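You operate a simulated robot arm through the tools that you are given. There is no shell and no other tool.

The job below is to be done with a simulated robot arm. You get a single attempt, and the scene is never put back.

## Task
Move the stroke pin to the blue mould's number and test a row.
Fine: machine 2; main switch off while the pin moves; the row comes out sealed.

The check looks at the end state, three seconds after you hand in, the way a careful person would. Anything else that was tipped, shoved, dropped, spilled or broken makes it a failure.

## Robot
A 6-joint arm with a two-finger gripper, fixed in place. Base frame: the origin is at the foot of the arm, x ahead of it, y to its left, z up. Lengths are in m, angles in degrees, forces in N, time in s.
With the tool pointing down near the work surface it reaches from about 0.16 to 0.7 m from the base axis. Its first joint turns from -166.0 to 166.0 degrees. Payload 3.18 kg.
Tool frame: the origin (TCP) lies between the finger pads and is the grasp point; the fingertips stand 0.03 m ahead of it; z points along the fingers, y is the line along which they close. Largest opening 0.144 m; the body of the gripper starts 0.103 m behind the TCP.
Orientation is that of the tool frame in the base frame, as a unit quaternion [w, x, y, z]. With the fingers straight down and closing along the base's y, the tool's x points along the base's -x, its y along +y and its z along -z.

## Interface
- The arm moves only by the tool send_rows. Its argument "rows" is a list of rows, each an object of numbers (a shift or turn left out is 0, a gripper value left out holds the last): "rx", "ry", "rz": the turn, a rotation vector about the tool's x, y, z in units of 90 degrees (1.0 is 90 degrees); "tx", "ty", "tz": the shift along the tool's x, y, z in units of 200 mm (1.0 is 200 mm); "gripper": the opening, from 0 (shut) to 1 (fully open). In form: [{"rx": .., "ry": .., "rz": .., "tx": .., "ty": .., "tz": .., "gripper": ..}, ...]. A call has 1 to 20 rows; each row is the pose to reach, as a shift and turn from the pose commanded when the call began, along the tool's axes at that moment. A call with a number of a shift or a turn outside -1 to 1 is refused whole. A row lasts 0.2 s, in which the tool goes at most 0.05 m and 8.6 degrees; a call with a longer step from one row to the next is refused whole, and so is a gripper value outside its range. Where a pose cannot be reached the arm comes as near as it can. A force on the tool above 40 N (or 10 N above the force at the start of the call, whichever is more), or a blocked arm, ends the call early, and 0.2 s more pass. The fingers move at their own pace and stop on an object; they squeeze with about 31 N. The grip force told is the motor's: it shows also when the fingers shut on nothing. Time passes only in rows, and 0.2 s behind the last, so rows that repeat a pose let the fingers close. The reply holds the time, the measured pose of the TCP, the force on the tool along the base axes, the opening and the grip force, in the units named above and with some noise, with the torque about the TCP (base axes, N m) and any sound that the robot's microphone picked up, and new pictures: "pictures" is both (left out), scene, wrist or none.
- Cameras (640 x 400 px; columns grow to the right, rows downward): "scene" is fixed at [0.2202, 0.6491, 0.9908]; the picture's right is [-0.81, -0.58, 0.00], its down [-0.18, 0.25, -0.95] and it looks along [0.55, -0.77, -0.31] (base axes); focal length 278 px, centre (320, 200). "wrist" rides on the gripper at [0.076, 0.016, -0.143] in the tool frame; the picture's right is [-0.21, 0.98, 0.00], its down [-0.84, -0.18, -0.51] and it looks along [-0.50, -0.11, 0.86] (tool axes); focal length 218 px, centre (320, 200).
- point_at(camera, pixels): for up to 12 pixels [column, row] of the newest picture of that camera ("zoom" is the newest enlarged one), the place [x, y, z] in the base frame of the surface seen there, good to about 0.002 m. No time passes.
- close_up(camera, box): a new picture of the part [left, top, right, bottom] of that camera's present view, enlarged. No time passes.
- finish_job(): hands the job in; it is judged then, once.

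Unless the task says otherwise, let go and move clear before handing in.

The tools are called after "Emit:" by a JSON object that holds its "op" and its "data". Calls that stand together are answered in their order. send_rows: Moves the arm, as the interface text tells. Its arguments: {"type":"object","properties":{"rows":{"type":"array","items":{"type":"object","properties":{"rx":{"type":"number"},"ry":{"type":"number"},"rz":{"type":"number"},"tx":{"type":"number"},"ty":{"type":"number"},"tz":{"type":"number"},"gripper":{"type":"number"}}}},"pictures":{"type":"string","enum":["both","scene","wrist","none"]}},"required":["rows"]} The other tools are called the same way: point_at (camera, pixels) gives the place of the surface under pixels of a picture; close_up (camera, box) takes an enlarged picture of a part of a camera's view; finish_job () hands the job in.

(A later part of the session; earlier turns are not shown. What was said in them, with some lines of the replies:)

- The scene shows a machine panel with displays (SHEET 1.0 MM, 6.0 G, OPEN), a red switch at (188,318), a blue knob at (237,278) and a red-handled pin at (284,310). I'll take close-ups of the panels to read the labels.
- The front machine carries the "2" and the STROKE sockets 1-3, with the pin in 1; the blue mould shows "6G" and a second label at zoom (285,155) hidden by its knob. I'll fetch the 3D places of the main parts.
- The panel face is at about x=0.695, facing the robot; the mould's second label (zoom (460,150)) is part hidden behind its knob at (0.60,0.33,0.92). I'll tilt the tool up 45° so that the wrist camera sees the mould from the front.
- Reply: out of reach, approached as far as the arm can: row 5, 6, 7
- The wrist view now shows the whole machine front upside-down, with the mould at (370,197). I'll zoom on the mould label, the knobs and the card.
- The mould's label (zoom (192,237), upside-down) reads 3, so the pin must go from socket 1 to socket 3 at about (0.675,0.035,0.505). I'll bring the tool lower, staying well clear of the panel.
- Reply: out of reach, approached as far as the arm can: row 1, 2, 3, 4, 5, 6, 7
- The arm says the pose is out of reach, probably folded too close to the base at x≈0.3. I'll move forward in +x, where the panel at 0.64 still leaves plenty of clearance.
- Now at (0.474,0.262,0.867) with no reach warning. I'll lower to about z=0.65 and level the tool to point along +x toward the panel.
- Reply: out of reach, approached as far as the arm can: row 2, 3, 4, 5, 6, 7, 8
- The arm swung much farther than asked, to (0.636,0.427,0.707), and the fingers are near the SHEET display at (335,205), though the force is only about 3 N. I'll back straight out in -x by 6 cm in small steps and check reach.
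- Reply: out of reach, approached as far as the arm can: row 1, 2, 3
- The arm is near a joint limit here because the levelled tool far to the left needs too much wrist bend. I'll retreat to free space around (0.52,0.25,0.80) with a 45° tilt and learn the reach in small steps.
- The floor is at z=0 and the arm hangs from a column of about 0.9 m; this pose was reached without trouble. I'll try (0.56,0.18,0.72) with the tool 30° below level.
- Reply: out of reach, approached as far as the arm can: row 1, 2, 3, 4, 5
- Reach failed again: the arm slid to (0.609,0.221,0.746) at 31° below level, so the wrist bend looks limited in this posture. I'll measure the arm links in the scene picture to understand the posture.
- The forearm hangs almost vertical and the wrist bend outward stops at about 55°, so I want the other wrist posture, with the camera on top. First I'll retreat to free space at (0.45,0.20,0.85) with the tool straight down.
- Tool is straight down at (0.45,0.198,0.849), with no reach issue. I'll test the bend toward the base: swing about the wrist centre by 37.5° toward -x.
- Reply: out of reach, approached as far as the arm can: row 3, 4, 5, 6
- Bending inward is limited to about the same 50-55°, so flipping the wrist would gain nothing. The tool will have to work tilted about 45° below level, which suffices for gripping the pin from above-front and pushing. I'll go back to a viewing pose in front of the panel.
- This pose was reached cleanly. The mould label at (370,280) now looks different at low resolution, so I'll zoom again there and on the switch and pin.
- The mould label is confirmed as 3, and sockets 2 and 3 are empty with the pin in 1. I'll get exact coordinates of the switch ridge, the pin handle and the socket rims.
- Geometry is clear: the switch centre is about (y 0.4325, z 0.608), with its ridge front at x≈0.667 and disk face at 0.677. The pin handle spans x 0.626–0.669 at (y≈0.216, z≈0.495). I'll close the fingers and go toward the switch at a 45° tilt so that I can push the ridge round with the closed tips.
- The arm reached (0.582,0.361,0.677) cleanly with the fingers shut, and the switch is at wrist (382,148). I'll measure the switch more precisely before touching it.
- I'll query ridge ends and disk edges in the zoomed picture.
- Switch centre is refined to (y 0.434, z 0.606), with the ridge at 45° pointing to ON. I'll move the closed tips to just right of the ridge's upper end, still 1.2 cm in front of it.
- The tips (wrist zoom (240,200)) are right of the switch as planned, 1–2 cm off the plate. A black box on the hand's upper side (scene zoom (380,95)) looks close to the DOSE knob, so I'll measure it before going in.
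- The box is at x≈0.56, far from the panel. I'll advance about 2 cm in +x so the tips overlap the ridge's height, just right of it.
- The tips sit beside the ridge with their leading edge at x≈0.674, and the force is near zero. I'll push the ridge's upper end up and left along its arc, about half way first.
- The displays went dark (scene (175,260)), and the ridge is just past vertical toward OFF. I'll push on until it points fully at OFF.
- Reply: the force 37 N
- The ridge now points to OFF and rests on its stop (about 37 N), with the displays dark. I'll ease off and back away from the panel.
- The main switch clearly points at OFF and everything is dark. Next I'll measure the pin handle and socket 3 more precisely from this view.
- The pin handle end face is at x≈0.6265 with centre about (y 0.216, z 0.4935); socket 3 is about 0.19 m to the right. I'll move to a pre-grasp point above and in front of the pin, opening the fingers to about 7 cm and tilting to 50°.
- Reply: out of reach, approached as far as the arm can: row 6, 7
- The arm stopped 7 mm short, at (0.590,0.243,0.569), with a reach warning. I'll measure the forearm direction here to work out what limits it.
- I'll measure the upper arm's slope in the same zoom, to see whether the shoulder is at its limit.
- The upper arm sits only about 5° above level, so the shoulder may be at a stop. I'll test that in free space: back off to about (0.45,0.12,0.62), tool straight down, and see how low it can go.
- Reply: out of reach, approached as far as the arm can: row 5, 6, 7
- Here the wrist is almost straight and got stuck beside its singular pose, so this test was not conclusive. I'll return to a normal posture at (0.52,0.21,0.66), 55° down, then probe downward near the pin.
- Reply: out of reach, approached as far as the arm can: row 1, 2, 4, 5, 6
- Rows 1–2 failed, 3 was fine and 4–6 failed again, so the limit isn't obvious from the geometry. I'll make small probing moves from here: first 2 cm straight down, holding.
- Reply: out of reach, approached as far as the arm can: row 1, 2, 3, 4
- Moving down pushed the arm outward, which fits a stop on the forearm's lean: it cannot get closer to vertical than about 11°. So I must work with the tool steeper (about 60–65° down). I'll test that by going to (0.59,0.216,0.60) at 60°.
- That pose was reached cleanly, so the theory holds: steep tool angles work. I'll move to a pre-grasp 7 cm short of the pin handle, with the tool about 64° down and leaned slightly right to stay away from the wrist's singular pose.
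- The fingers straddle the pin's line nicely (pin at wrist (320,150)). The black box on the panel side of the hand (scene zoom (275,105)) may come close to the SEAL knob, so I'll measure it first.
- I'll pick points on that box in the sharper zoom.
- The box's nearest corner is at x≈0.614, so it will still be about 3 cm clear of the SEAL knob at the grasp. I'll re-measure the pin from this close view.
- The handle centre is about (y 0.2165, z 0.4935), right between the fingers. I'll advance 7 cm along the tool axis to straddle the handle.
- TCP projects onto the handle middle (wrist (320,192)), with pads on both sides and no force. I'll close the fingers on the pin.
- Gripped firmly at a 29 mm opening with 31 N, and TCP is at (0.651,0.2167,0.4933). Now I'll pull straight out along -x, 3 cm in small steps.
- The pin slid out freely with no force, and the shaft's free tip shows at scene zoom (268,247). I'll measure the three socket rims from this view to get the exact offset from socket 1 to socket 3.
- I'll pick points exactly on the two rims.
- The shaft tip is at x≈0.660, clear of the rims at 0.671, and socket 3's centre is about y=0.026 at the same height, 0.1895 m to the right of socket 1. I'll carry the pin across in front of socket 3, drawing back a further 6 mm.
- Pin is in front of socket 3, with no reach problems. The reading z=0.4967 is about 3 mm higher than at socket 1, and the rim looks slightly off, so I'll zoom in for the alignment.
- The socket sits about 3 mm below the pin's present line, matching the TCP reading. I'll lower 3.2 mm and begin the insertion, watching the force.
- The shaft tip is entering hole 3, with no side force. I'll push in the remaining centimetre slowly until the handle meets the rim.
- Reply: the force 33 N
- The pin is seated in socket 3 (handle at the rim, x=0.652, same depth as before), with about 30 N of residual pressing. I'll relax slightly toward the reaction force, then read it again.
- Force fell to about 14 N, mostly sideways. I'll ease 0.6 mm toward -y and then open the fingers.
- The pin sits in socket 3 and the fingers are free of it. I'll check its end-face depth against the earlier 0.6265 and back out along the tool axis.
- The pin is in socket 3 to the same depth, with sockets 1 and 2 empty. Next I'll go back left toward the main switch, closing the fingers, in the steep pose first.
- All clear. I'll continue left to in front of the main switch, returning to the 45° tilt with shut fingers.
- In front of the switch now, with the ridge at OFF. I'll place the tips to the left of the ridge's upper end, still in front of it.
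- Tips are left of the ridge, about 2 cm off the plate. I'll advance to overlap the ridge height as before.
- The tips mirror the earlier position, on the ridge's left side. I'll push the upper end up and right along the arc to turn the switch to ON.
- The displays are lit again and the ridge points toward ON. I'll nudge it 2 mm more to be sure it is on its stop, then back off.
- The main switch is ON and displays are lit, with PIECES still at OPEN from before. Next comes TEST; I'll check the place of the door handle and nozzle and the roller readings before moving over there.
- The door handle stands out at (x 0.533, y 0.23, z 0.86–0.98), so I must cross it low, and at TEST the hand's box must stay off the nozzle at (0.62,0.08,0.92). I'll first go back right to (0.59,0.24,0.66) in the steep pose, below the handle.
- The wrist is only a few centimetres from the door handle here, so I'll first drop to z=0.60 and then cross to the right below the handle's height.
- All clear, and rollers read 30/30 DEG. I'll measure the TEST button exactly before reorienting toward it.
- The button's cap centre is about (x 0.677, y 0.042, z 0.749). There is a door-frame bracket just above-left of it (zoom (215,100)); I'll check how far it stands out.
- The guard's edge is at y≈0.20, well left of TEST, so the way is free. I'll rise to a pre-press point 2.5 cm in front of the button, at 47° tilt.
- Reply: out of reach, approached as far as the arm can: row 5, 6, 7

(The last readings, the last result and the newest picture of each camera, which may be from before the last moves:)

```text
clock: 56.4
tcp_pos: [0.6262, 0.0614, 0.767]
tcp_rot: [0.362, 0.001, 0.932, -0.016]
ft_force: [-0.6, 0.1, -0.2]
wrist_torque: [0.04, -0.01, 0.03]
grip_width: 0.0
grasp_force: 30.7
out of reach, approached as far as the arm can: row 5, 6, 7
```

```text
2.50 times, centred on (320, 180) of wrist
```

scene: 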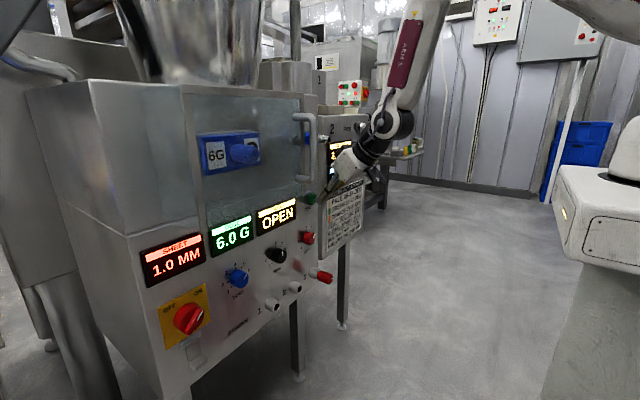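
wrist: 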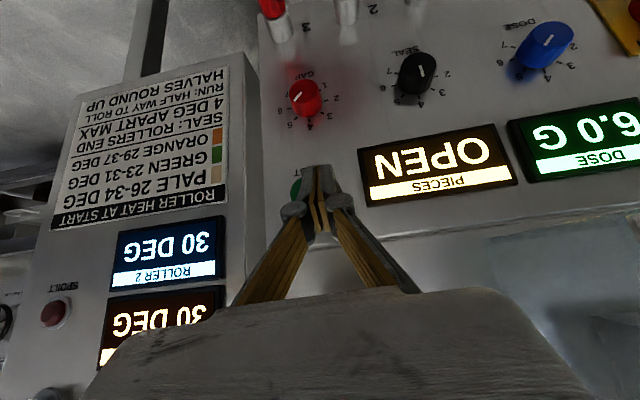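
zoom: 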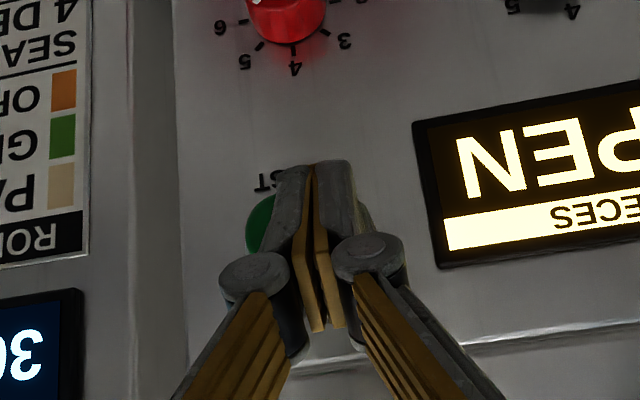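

The wrist limit left me 2 cm left of the button, at (0.626,0.061,0.767), but closer in there's more room. I'll slide right and slightly forward so the tips face the green button.

Emit:
{"op": "send_rows", "data": {"rows": [{"tx": -0.0175, "ty": -0.043, "tz": 0.026}, {"tx": -0.035, "ty": -0.086, "tz": 0.052}, {"tx": -0.035, "ty": -0.086, "tz": 0.052}]}}

Emit:
{"op": "close_up", "data": {"camera": "scene", "box": [285, 170, 345, 220]}}

Emit:
{"op": "close_up", "data": {"camera": "wrist", "box": [260, 140, 380, 230]}}

```text
clock: 57.2
tcp_pos: [0.6425, 0.0639, 0.7688]
tcp_rot: [0.363, 0.005, 0.932, -0.012]
ft_force: [0.1, 0.1, 0.0]
wrist_torque: [0.02, -0.02, -0.03]
grip_width: 0.0
grasp_force: 30.6
out of reach, approached as far as the arm can: row 1, 2, 3
```

scene: 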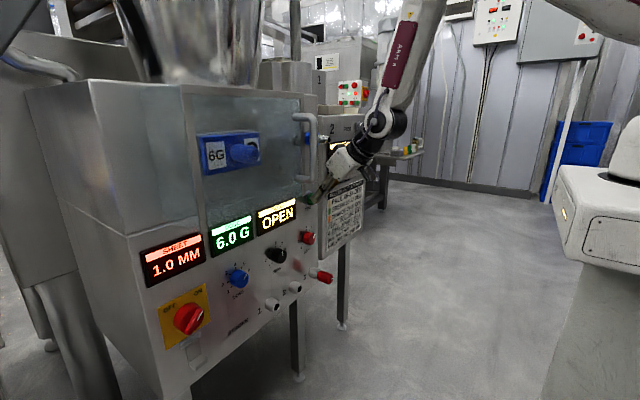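
wrist: 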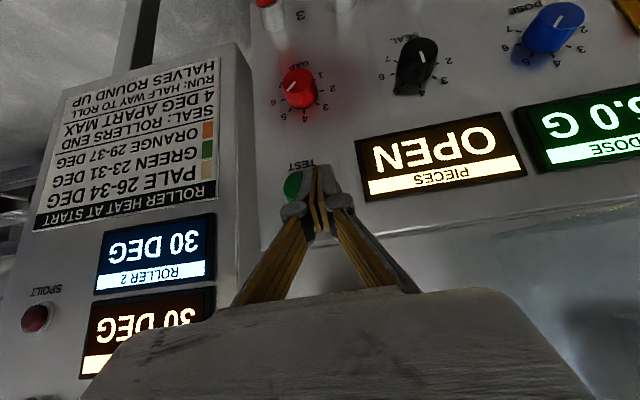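

```text
8.00 times, centred on (315, 195) of scene
```

zoom: 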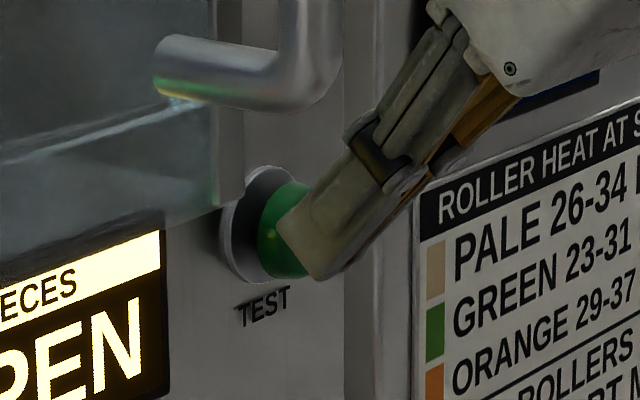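

```text
4.44 times, centred on (320, 185) of wrist
```

zoom: 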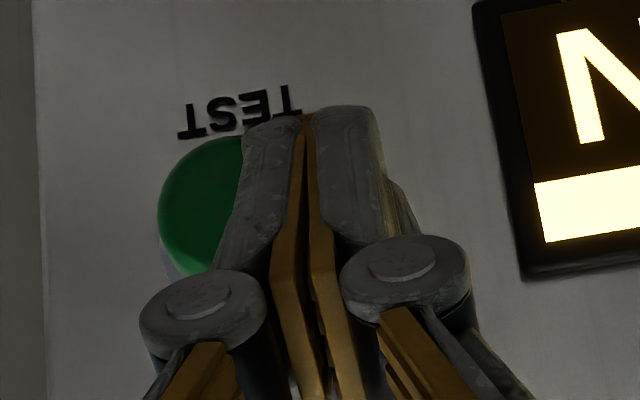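

It still won't go right, but the numbers now point to the last joint: its turn is at a stop here as in every earlier failure. Rolling the tool about 20° (negative) should free it, so I'll back off 1.5 cm and roll.

Emit:
{"op": "send_rows", "data": {"rows": [{"tx": 0.0184, "ty": -0.0005, "tz": -0.0169, "rz": -0.073}, {"tx": 0.0369, "ty": -0.001, "tz": -0.0338, "rz": -0.147}, {"tx": 0.0553, "ty": -0.0014, "tz": -0.0507, "rz": -0.22}, {"tx": 0.0553, "ty": -0.0014, "tz": -0.0507, "rz": -0.22}], "pictures": "none"}}

```text
clock: 58.2
tcp_pos: [0.6295, 0.0737, 0.7726]
tcp_rot: [0.358, -0.158, 0.917, -0.071]
ft_force: [0.1, -0.2, 0.2]
wrist_torque: [0.0, -0.01, 0.0]
grip_width: 0.0001
grasp_force: 30.7
out of reach, approached as far as the arm can: row 1, 2, 3, 4
```

Rolling alone did not free it. The feasible poses all had the hand leaning to the right relative to the arm, so I'll lean the tool about 11° right (pointing to -y) and place the tips 2 cm in front of the button.

Emit:
{"op": "send_rows", "data": {"rows": [{"tx": 0.02, "ty": -0.029, "tz": 0.008, "rx": 0.028, "ry": 0.009, "rz": 0.0265}, {"tx": 0.041, "ty": -0.058, "tz": 0.016, "rx": 0.056, "ry": 0.018, "rz": 0.053}, {"tx": 0.062, "ty": -0.0875, "tz": 0.024, "rx": 0.084, "ry": 0.0266, "rz": 0.079}, {"tx": 0.0826, "ty": -0.1167, "tz": 0.0325, "rx": 0.1119, "ry": 0.0355, "rz": 0.1058}, {"tx": 0.0826, "ty": -0.1167, "tz": 0.0325, "rx": 0.1119, "ry": 0.0355, "rz": 0.1058}]}}

Emit:
{"op": "close_up", "data": {"camera": "scene", "box": [270, 110, 390, 240]}}

Emit:
{"op": "close_up", "data": {"camera": "wrist", "box": [220, 100, 420, 260]}}

```text
clock: 59.4
tcp_pos: [0.6288, 0.0459, 0.7608]
tcp_rot: [0.351, -0.05, 0.928, -0.118]
ft_force: [0.4, -0.6, 0.0]
wrist_torque: [0.01, 0.0, 0.01]
grip_width: 0.0
grasp_force: 31.1
```

scene: 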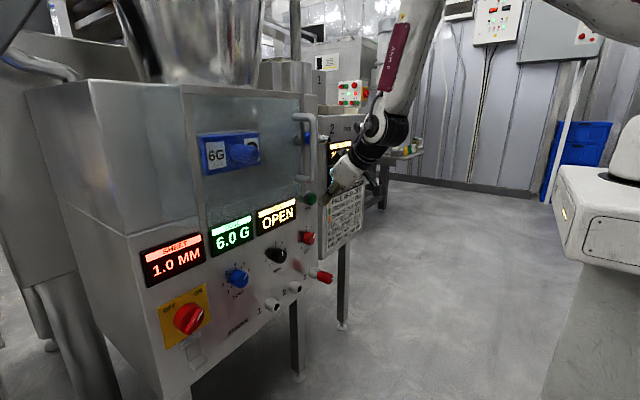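
wrist: 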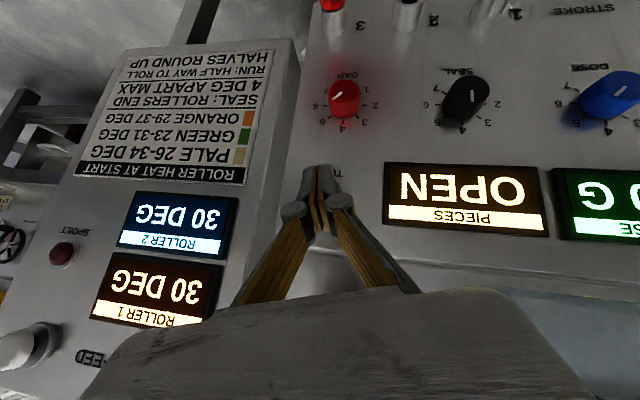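

```text
3.08 times, centred on (330, 175) of scene
```

zoom: 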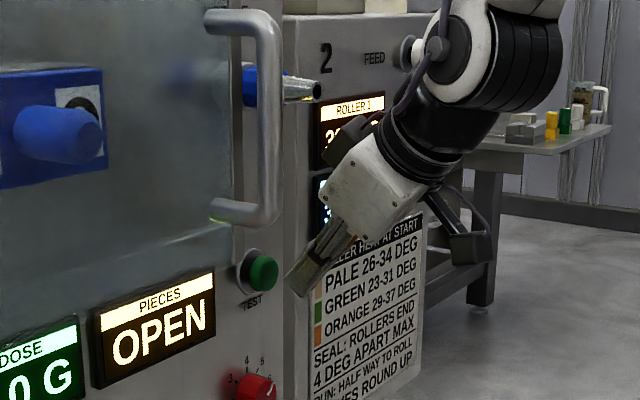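

```text
2.50 times, centred on (320, 180) of wrist
```

zoom: 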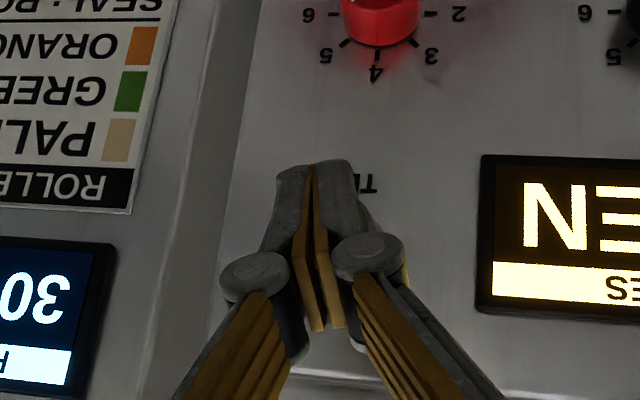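

This pose was reached with no warning; the tip's leading edge is at about (0.658,0.0425,0.747), in line with the TEST button at (0.677,0.042,0.749). I'll press it by moving straight along +x.

Emit:
{"op": "send_rows", "data": {"rows": [{"tx": -0.045, "ty": -0.0006, "tz": 0.0398}, {"tx": -0.0675, "ty": -0.0009, "tz": 0.0597}, {"tx": -0.0788, "ty": -0.001, "tz": 0.0696}, {"tx": -0.0863, "ty": -0.0011, "tz": 0.0763}, {"tx": -0.0938, "ty": -0.0012, "tz": 0.0829}]}}

Emit:
{"op": "close_up", "data": {"camera": "scene", "box": [230, 160, 350, 260]}}

```text
clock: 60.6
tcp_pos: [0.6527, 0.0453, 0.7617]
tcp_rot: [0.351, -0.049, 0.928, -0.118]
ft_force: [-1.1, -0.1, 0.0]
wrist_torque: [-0.01, 0.0, -0.02]
grip_width: 0.006
grasp_force: 30.5
```

scene: 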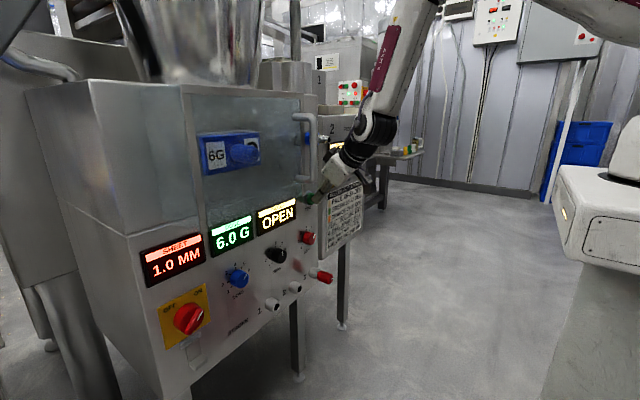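
wrist: 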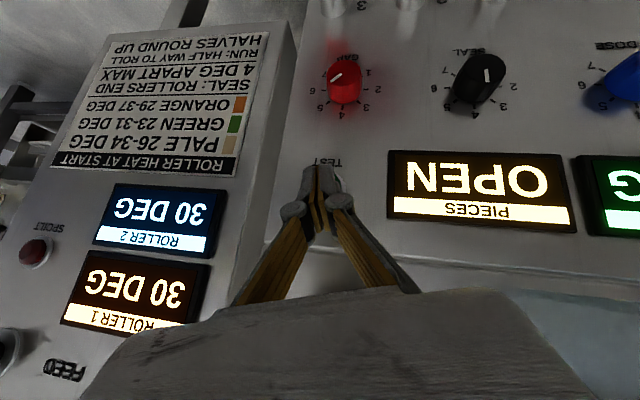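

```text
4.00 times, centred on (290, 210) of scene
```

zoom: 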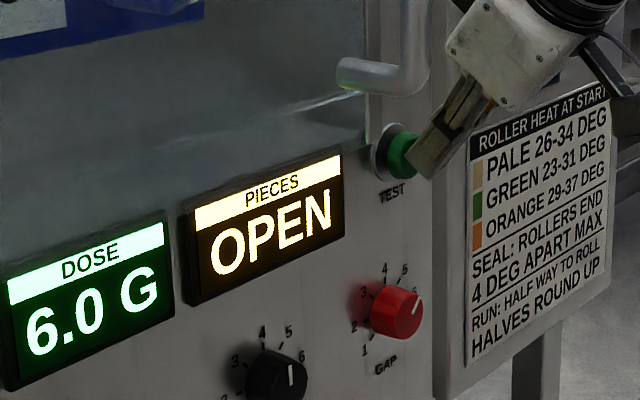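

The tips touch the button (about 4–5 mm in) but PIECES still reads OPEN and no sound came. I'll press a few millimetres deeper.

Emit:
{"op": "send_rows", "data": {"rows": [{"tx": -0.0075, "tz": 0.0066}, {"tx": -0.015, "tz": 0.0133}, {"tx": -0.0225, "tz": 0.0199}, {"tx": -0.0225, "tz": 0.0199}]}}

Emit:
{"op": "close_up", "data": {"camera": "scene", "box": [230, 160, 350, 260]}}

```text
clock: 61.6
tcp_pos: [0.657, 0.045, 0.7609]
tcp_rot: [0.351, -0.048, 0.928, -0.117]
ft_force: [-19.2, -2.3, 6.1]
wrist_torque: [-0.02, 0.05, -0.09]
grip_width: 0.0059
grasp_force: 30.5
heard: click
```

scene: 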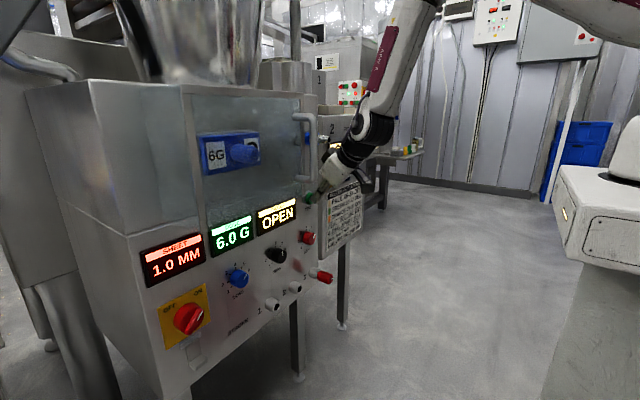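
wrist: 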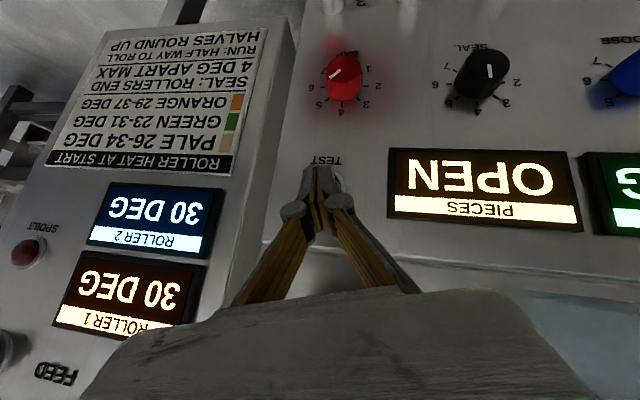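

```text
4.00 times, centred on (290, 210) of scene
```

zoom: 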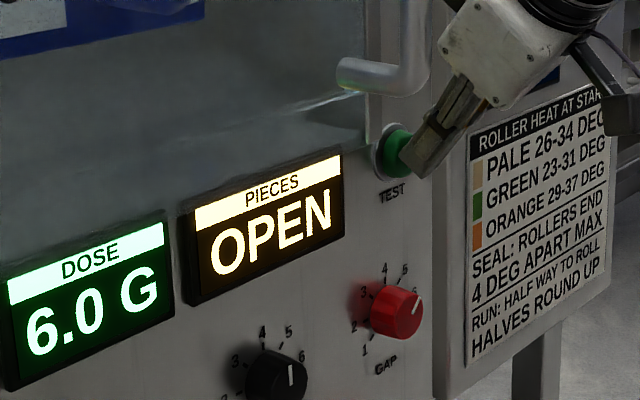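

A click was heard, so TEST was pressed. I'll let go of the button, back off and see whether PIECES changes.

Emit:
{"op": "send_rows", "data": {"rows": [{"tx": 0.0375, "tz": -0.0332}, {"tx": 0.0938, "tz": -0.0829}, {"tx": 0.0938, "tz": -0.0829}, {"tx": 0.0938, "tz": -0.0829}, {"tx": 0.0938, "tz": -0.0829}, {"tx": 0.0938, "tz": -0.0829}, {"tx": 0.0938, "tz": -0.0829}]}}

Emit:
{"op": "close_up", "data": {"camera": "scene", "box": [130, 160, 380, 300]}}

Emit:
{"op": "close_up", "data": {"camera": "wrist", "box": [0, 0, 640, 350]}}

```text
clock: 63.2
tcp_pos: [0.6332, 0.0451, 0.7607]
tcp_rot: [0.351, -0.049, 0.927, -0.118]
ft_force: [-0.2, -0.4, -0.2]
wrist_torque: [-0.04, 0.01, 0.03]
grip_width: 0.0
grasp_force: 30.7
```

scene: 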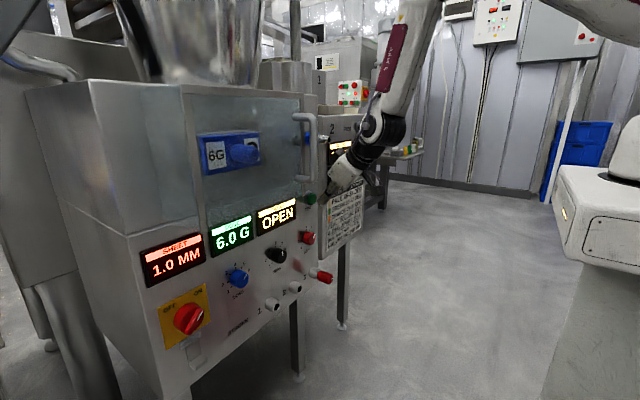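
wrist: 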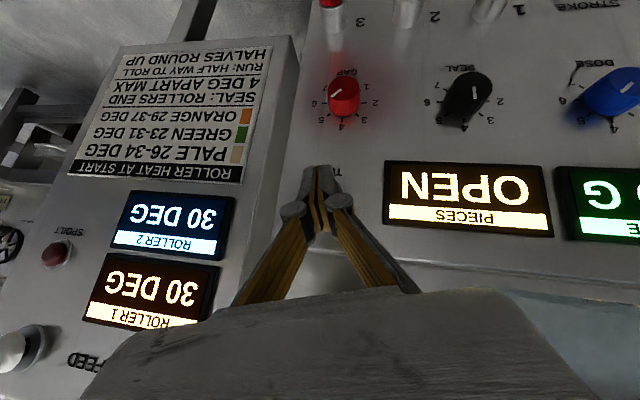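

```text
2.56 times, centred on (255, 230) of scene
```

zoom: 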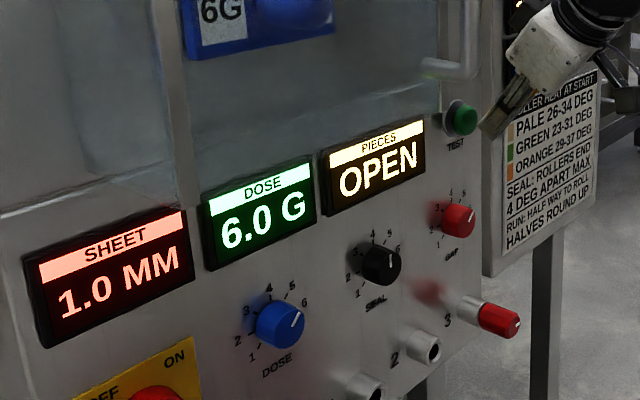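

```text
1.00 times, centred on (320, 175) of wrist (not enlarged: the box is as wide or as high as the picture)
```

zoom: 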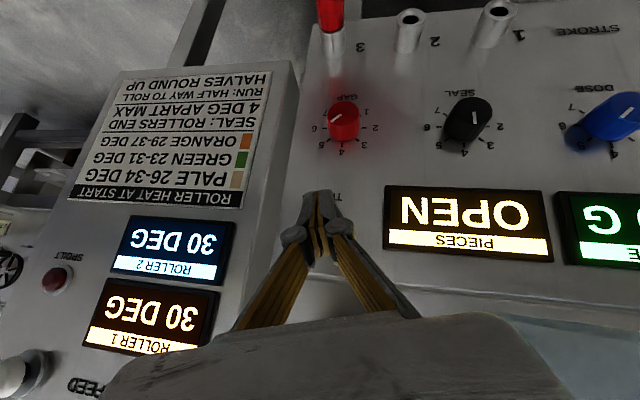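

PIECES still says OPEN about 1.6 s after the click. I'll wait a couple more seconds, backing away a little, in case the row takes time, and study the knob settings.

Emit:
{"op": "send_rows", "data": {"rows": [{"tx": 0.0}, {"tx": 0.0}, {"tx": 0.0}, {"tx": 0.0}, {"tx": 0.0}, {"tx": 0.0}, {"tx": 0.0}, {"tx": 0.0}, {"tx": 0.0}, {"tx": 0.0}]}}

Emit:
{"op": "close_up", "data": {"camera": "wrist", "box": [420, 50, 510, 135]}}

Emit:
{"op": "close_up", "data": {"camera": "wrist", "box": [300, 60, 390, 140]}}

Emit:
{"op": "close_up", "data": {"camera": "scene", "box": [255, 225, 325, 285]}}

Emit:
{"op": "close_up", "data": {"camera": "wrist", "box": [550, 45, 640, 150]}}

```text
clock: 65.4
tcp_pos: [0.6335, 0.0465, 0.7607]
tcp_rot: [0.351, -0.049, 0.928, -0.118]
ft_force: [-0.8, 0.1, -0.3]
wrist_torque: [-0.03, 0.01, -0.01]
grip_width: 0.0
grasp_force: 30.6
```

scene: 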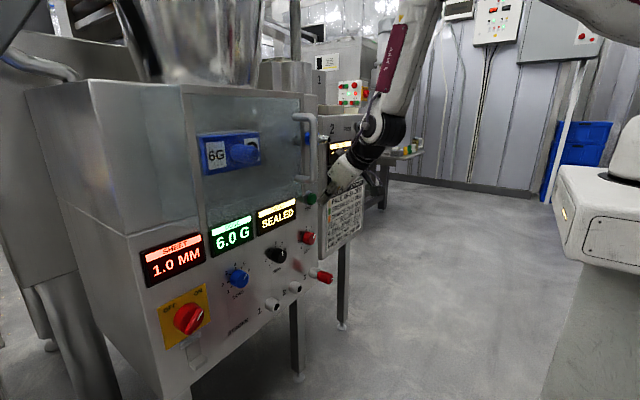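
wrist: 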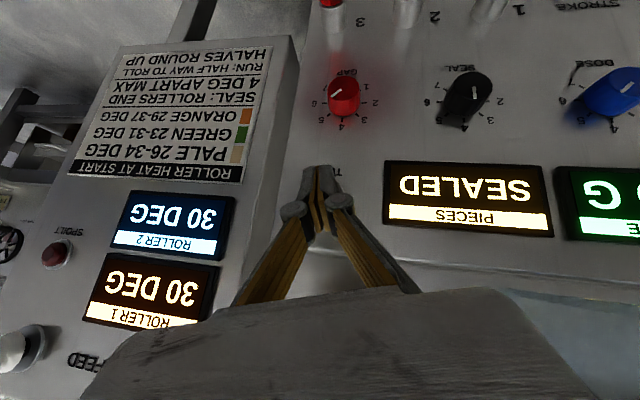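

```text
4.71 times, centred on (465, 92) of wrist
```

zoom: 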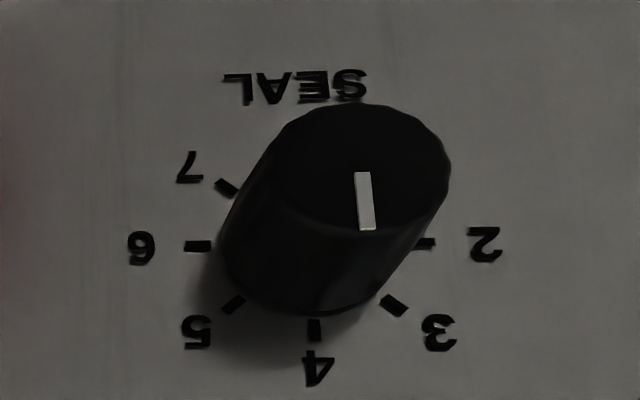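

```text
5.00 times, centred on (345, 100) of wrist
```

zoom: 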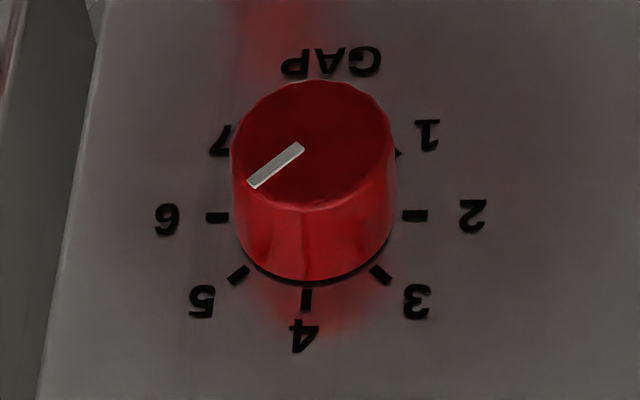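

```text
6.67 times, centred on (290, 255) of scene
```

zoom: 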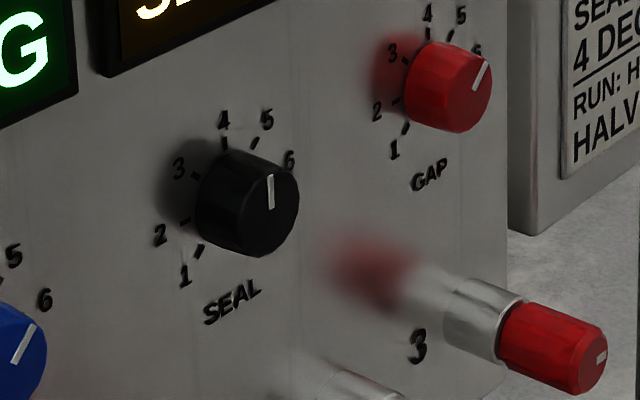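

```text
3.81 times, centred on (595, 98) of wrist
```

zoom: 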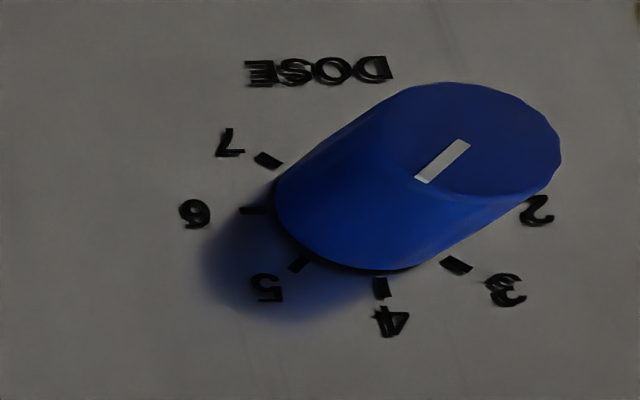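

PIECES now reads SEALED, with the pin in socket 3, the main switch ON and both rollers at 30 DEG. I'll back the arm clear along its own axis.

Emit:
{"op": "send_rows", "data": {"rows": [{"tz": -0.1}, {"tz": -0.22}, {"tz": -0.34}, {"tz": -0.4}, {"tz": -0.4}]}}

Emit:
{"op": "close_up", "data": {"camera": "scene", "box": [130, 160, 380, 350]}}

```text
clock: 66.6
tcp_pos: [0.5812, 0.0599, 0.8186]
tcp_rot: [0.351, -0.049, 0.927, -0.119]
ft_force: [-0.7, 0.2, -0.2]
wrist_torque: [0.0, -0.03, -0.01]
grip_width: 0.0002
grasp_force: 30.9
```

scene: 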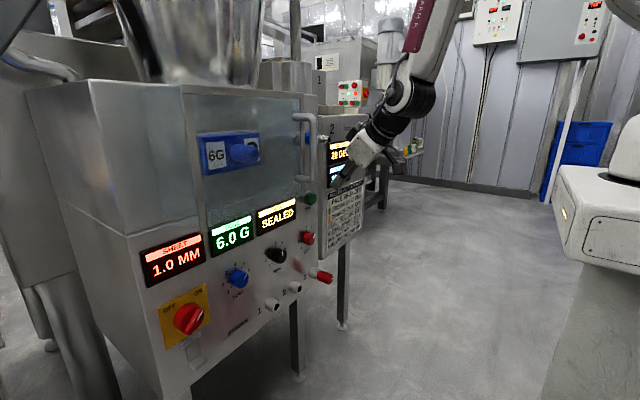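
wrist: 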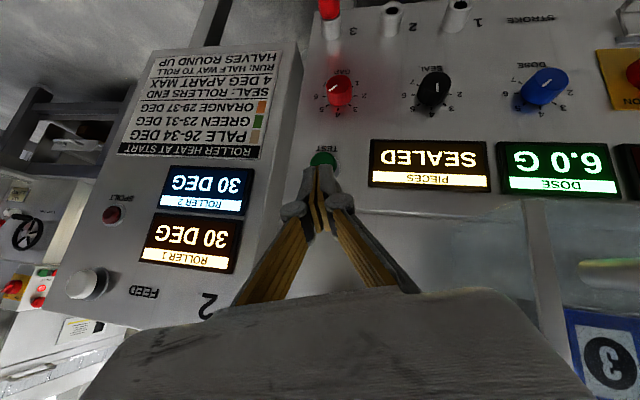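

```text
2.11 times, centred on (255, 255) of scene
```

zoom: 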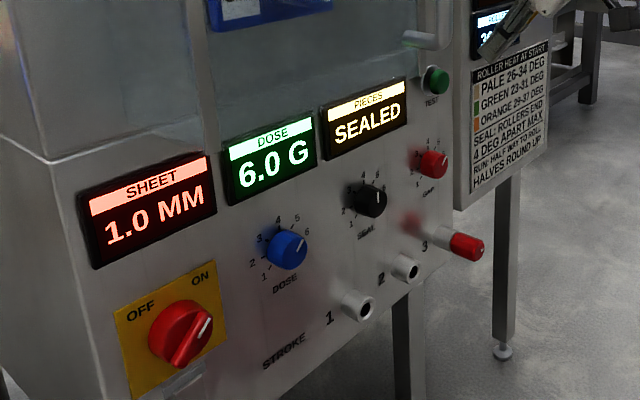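

The final view shows PIECES SEALED, the pin in socket 3 (zoom (465,247)), the main switch ON and the knobs unchanged. The mould label at wrist (610,360) again reads 3, and the arm is clear of the panel, so I'm handing the job in.

Emit:
{"op": "finish_job", "data": {}}

```text
The job is handed in.
```

The stroke pin on machine 2 is now in socket 3, the number on the blue mould, and the test row came out sealed: the PIECES display went from OPEN to SEALED. I've handed the job in; the result of the check hasn't come back.

- **Main switch:** I turned it off before pulling the pin from socket 1 and back on only after the pin was fully in socket 3. It is still on.
- **Test:** I pressed TEST once and heard a click. PIECES stayed on OPEN for a couple of seconds before changing to SEALED.
- **Settings:** I didn't touch the DOSE, SEAL or GAP knobs. Dose still reads 6.0 G and sheet 1.0 MM, and both rollers are at 30 degrees.
- **Arm:** It moved unexpectedly a few times when poses were out of reach, but I saw no sign that it hit anything. It is now backed clear of the panel with nothing in the gripper.
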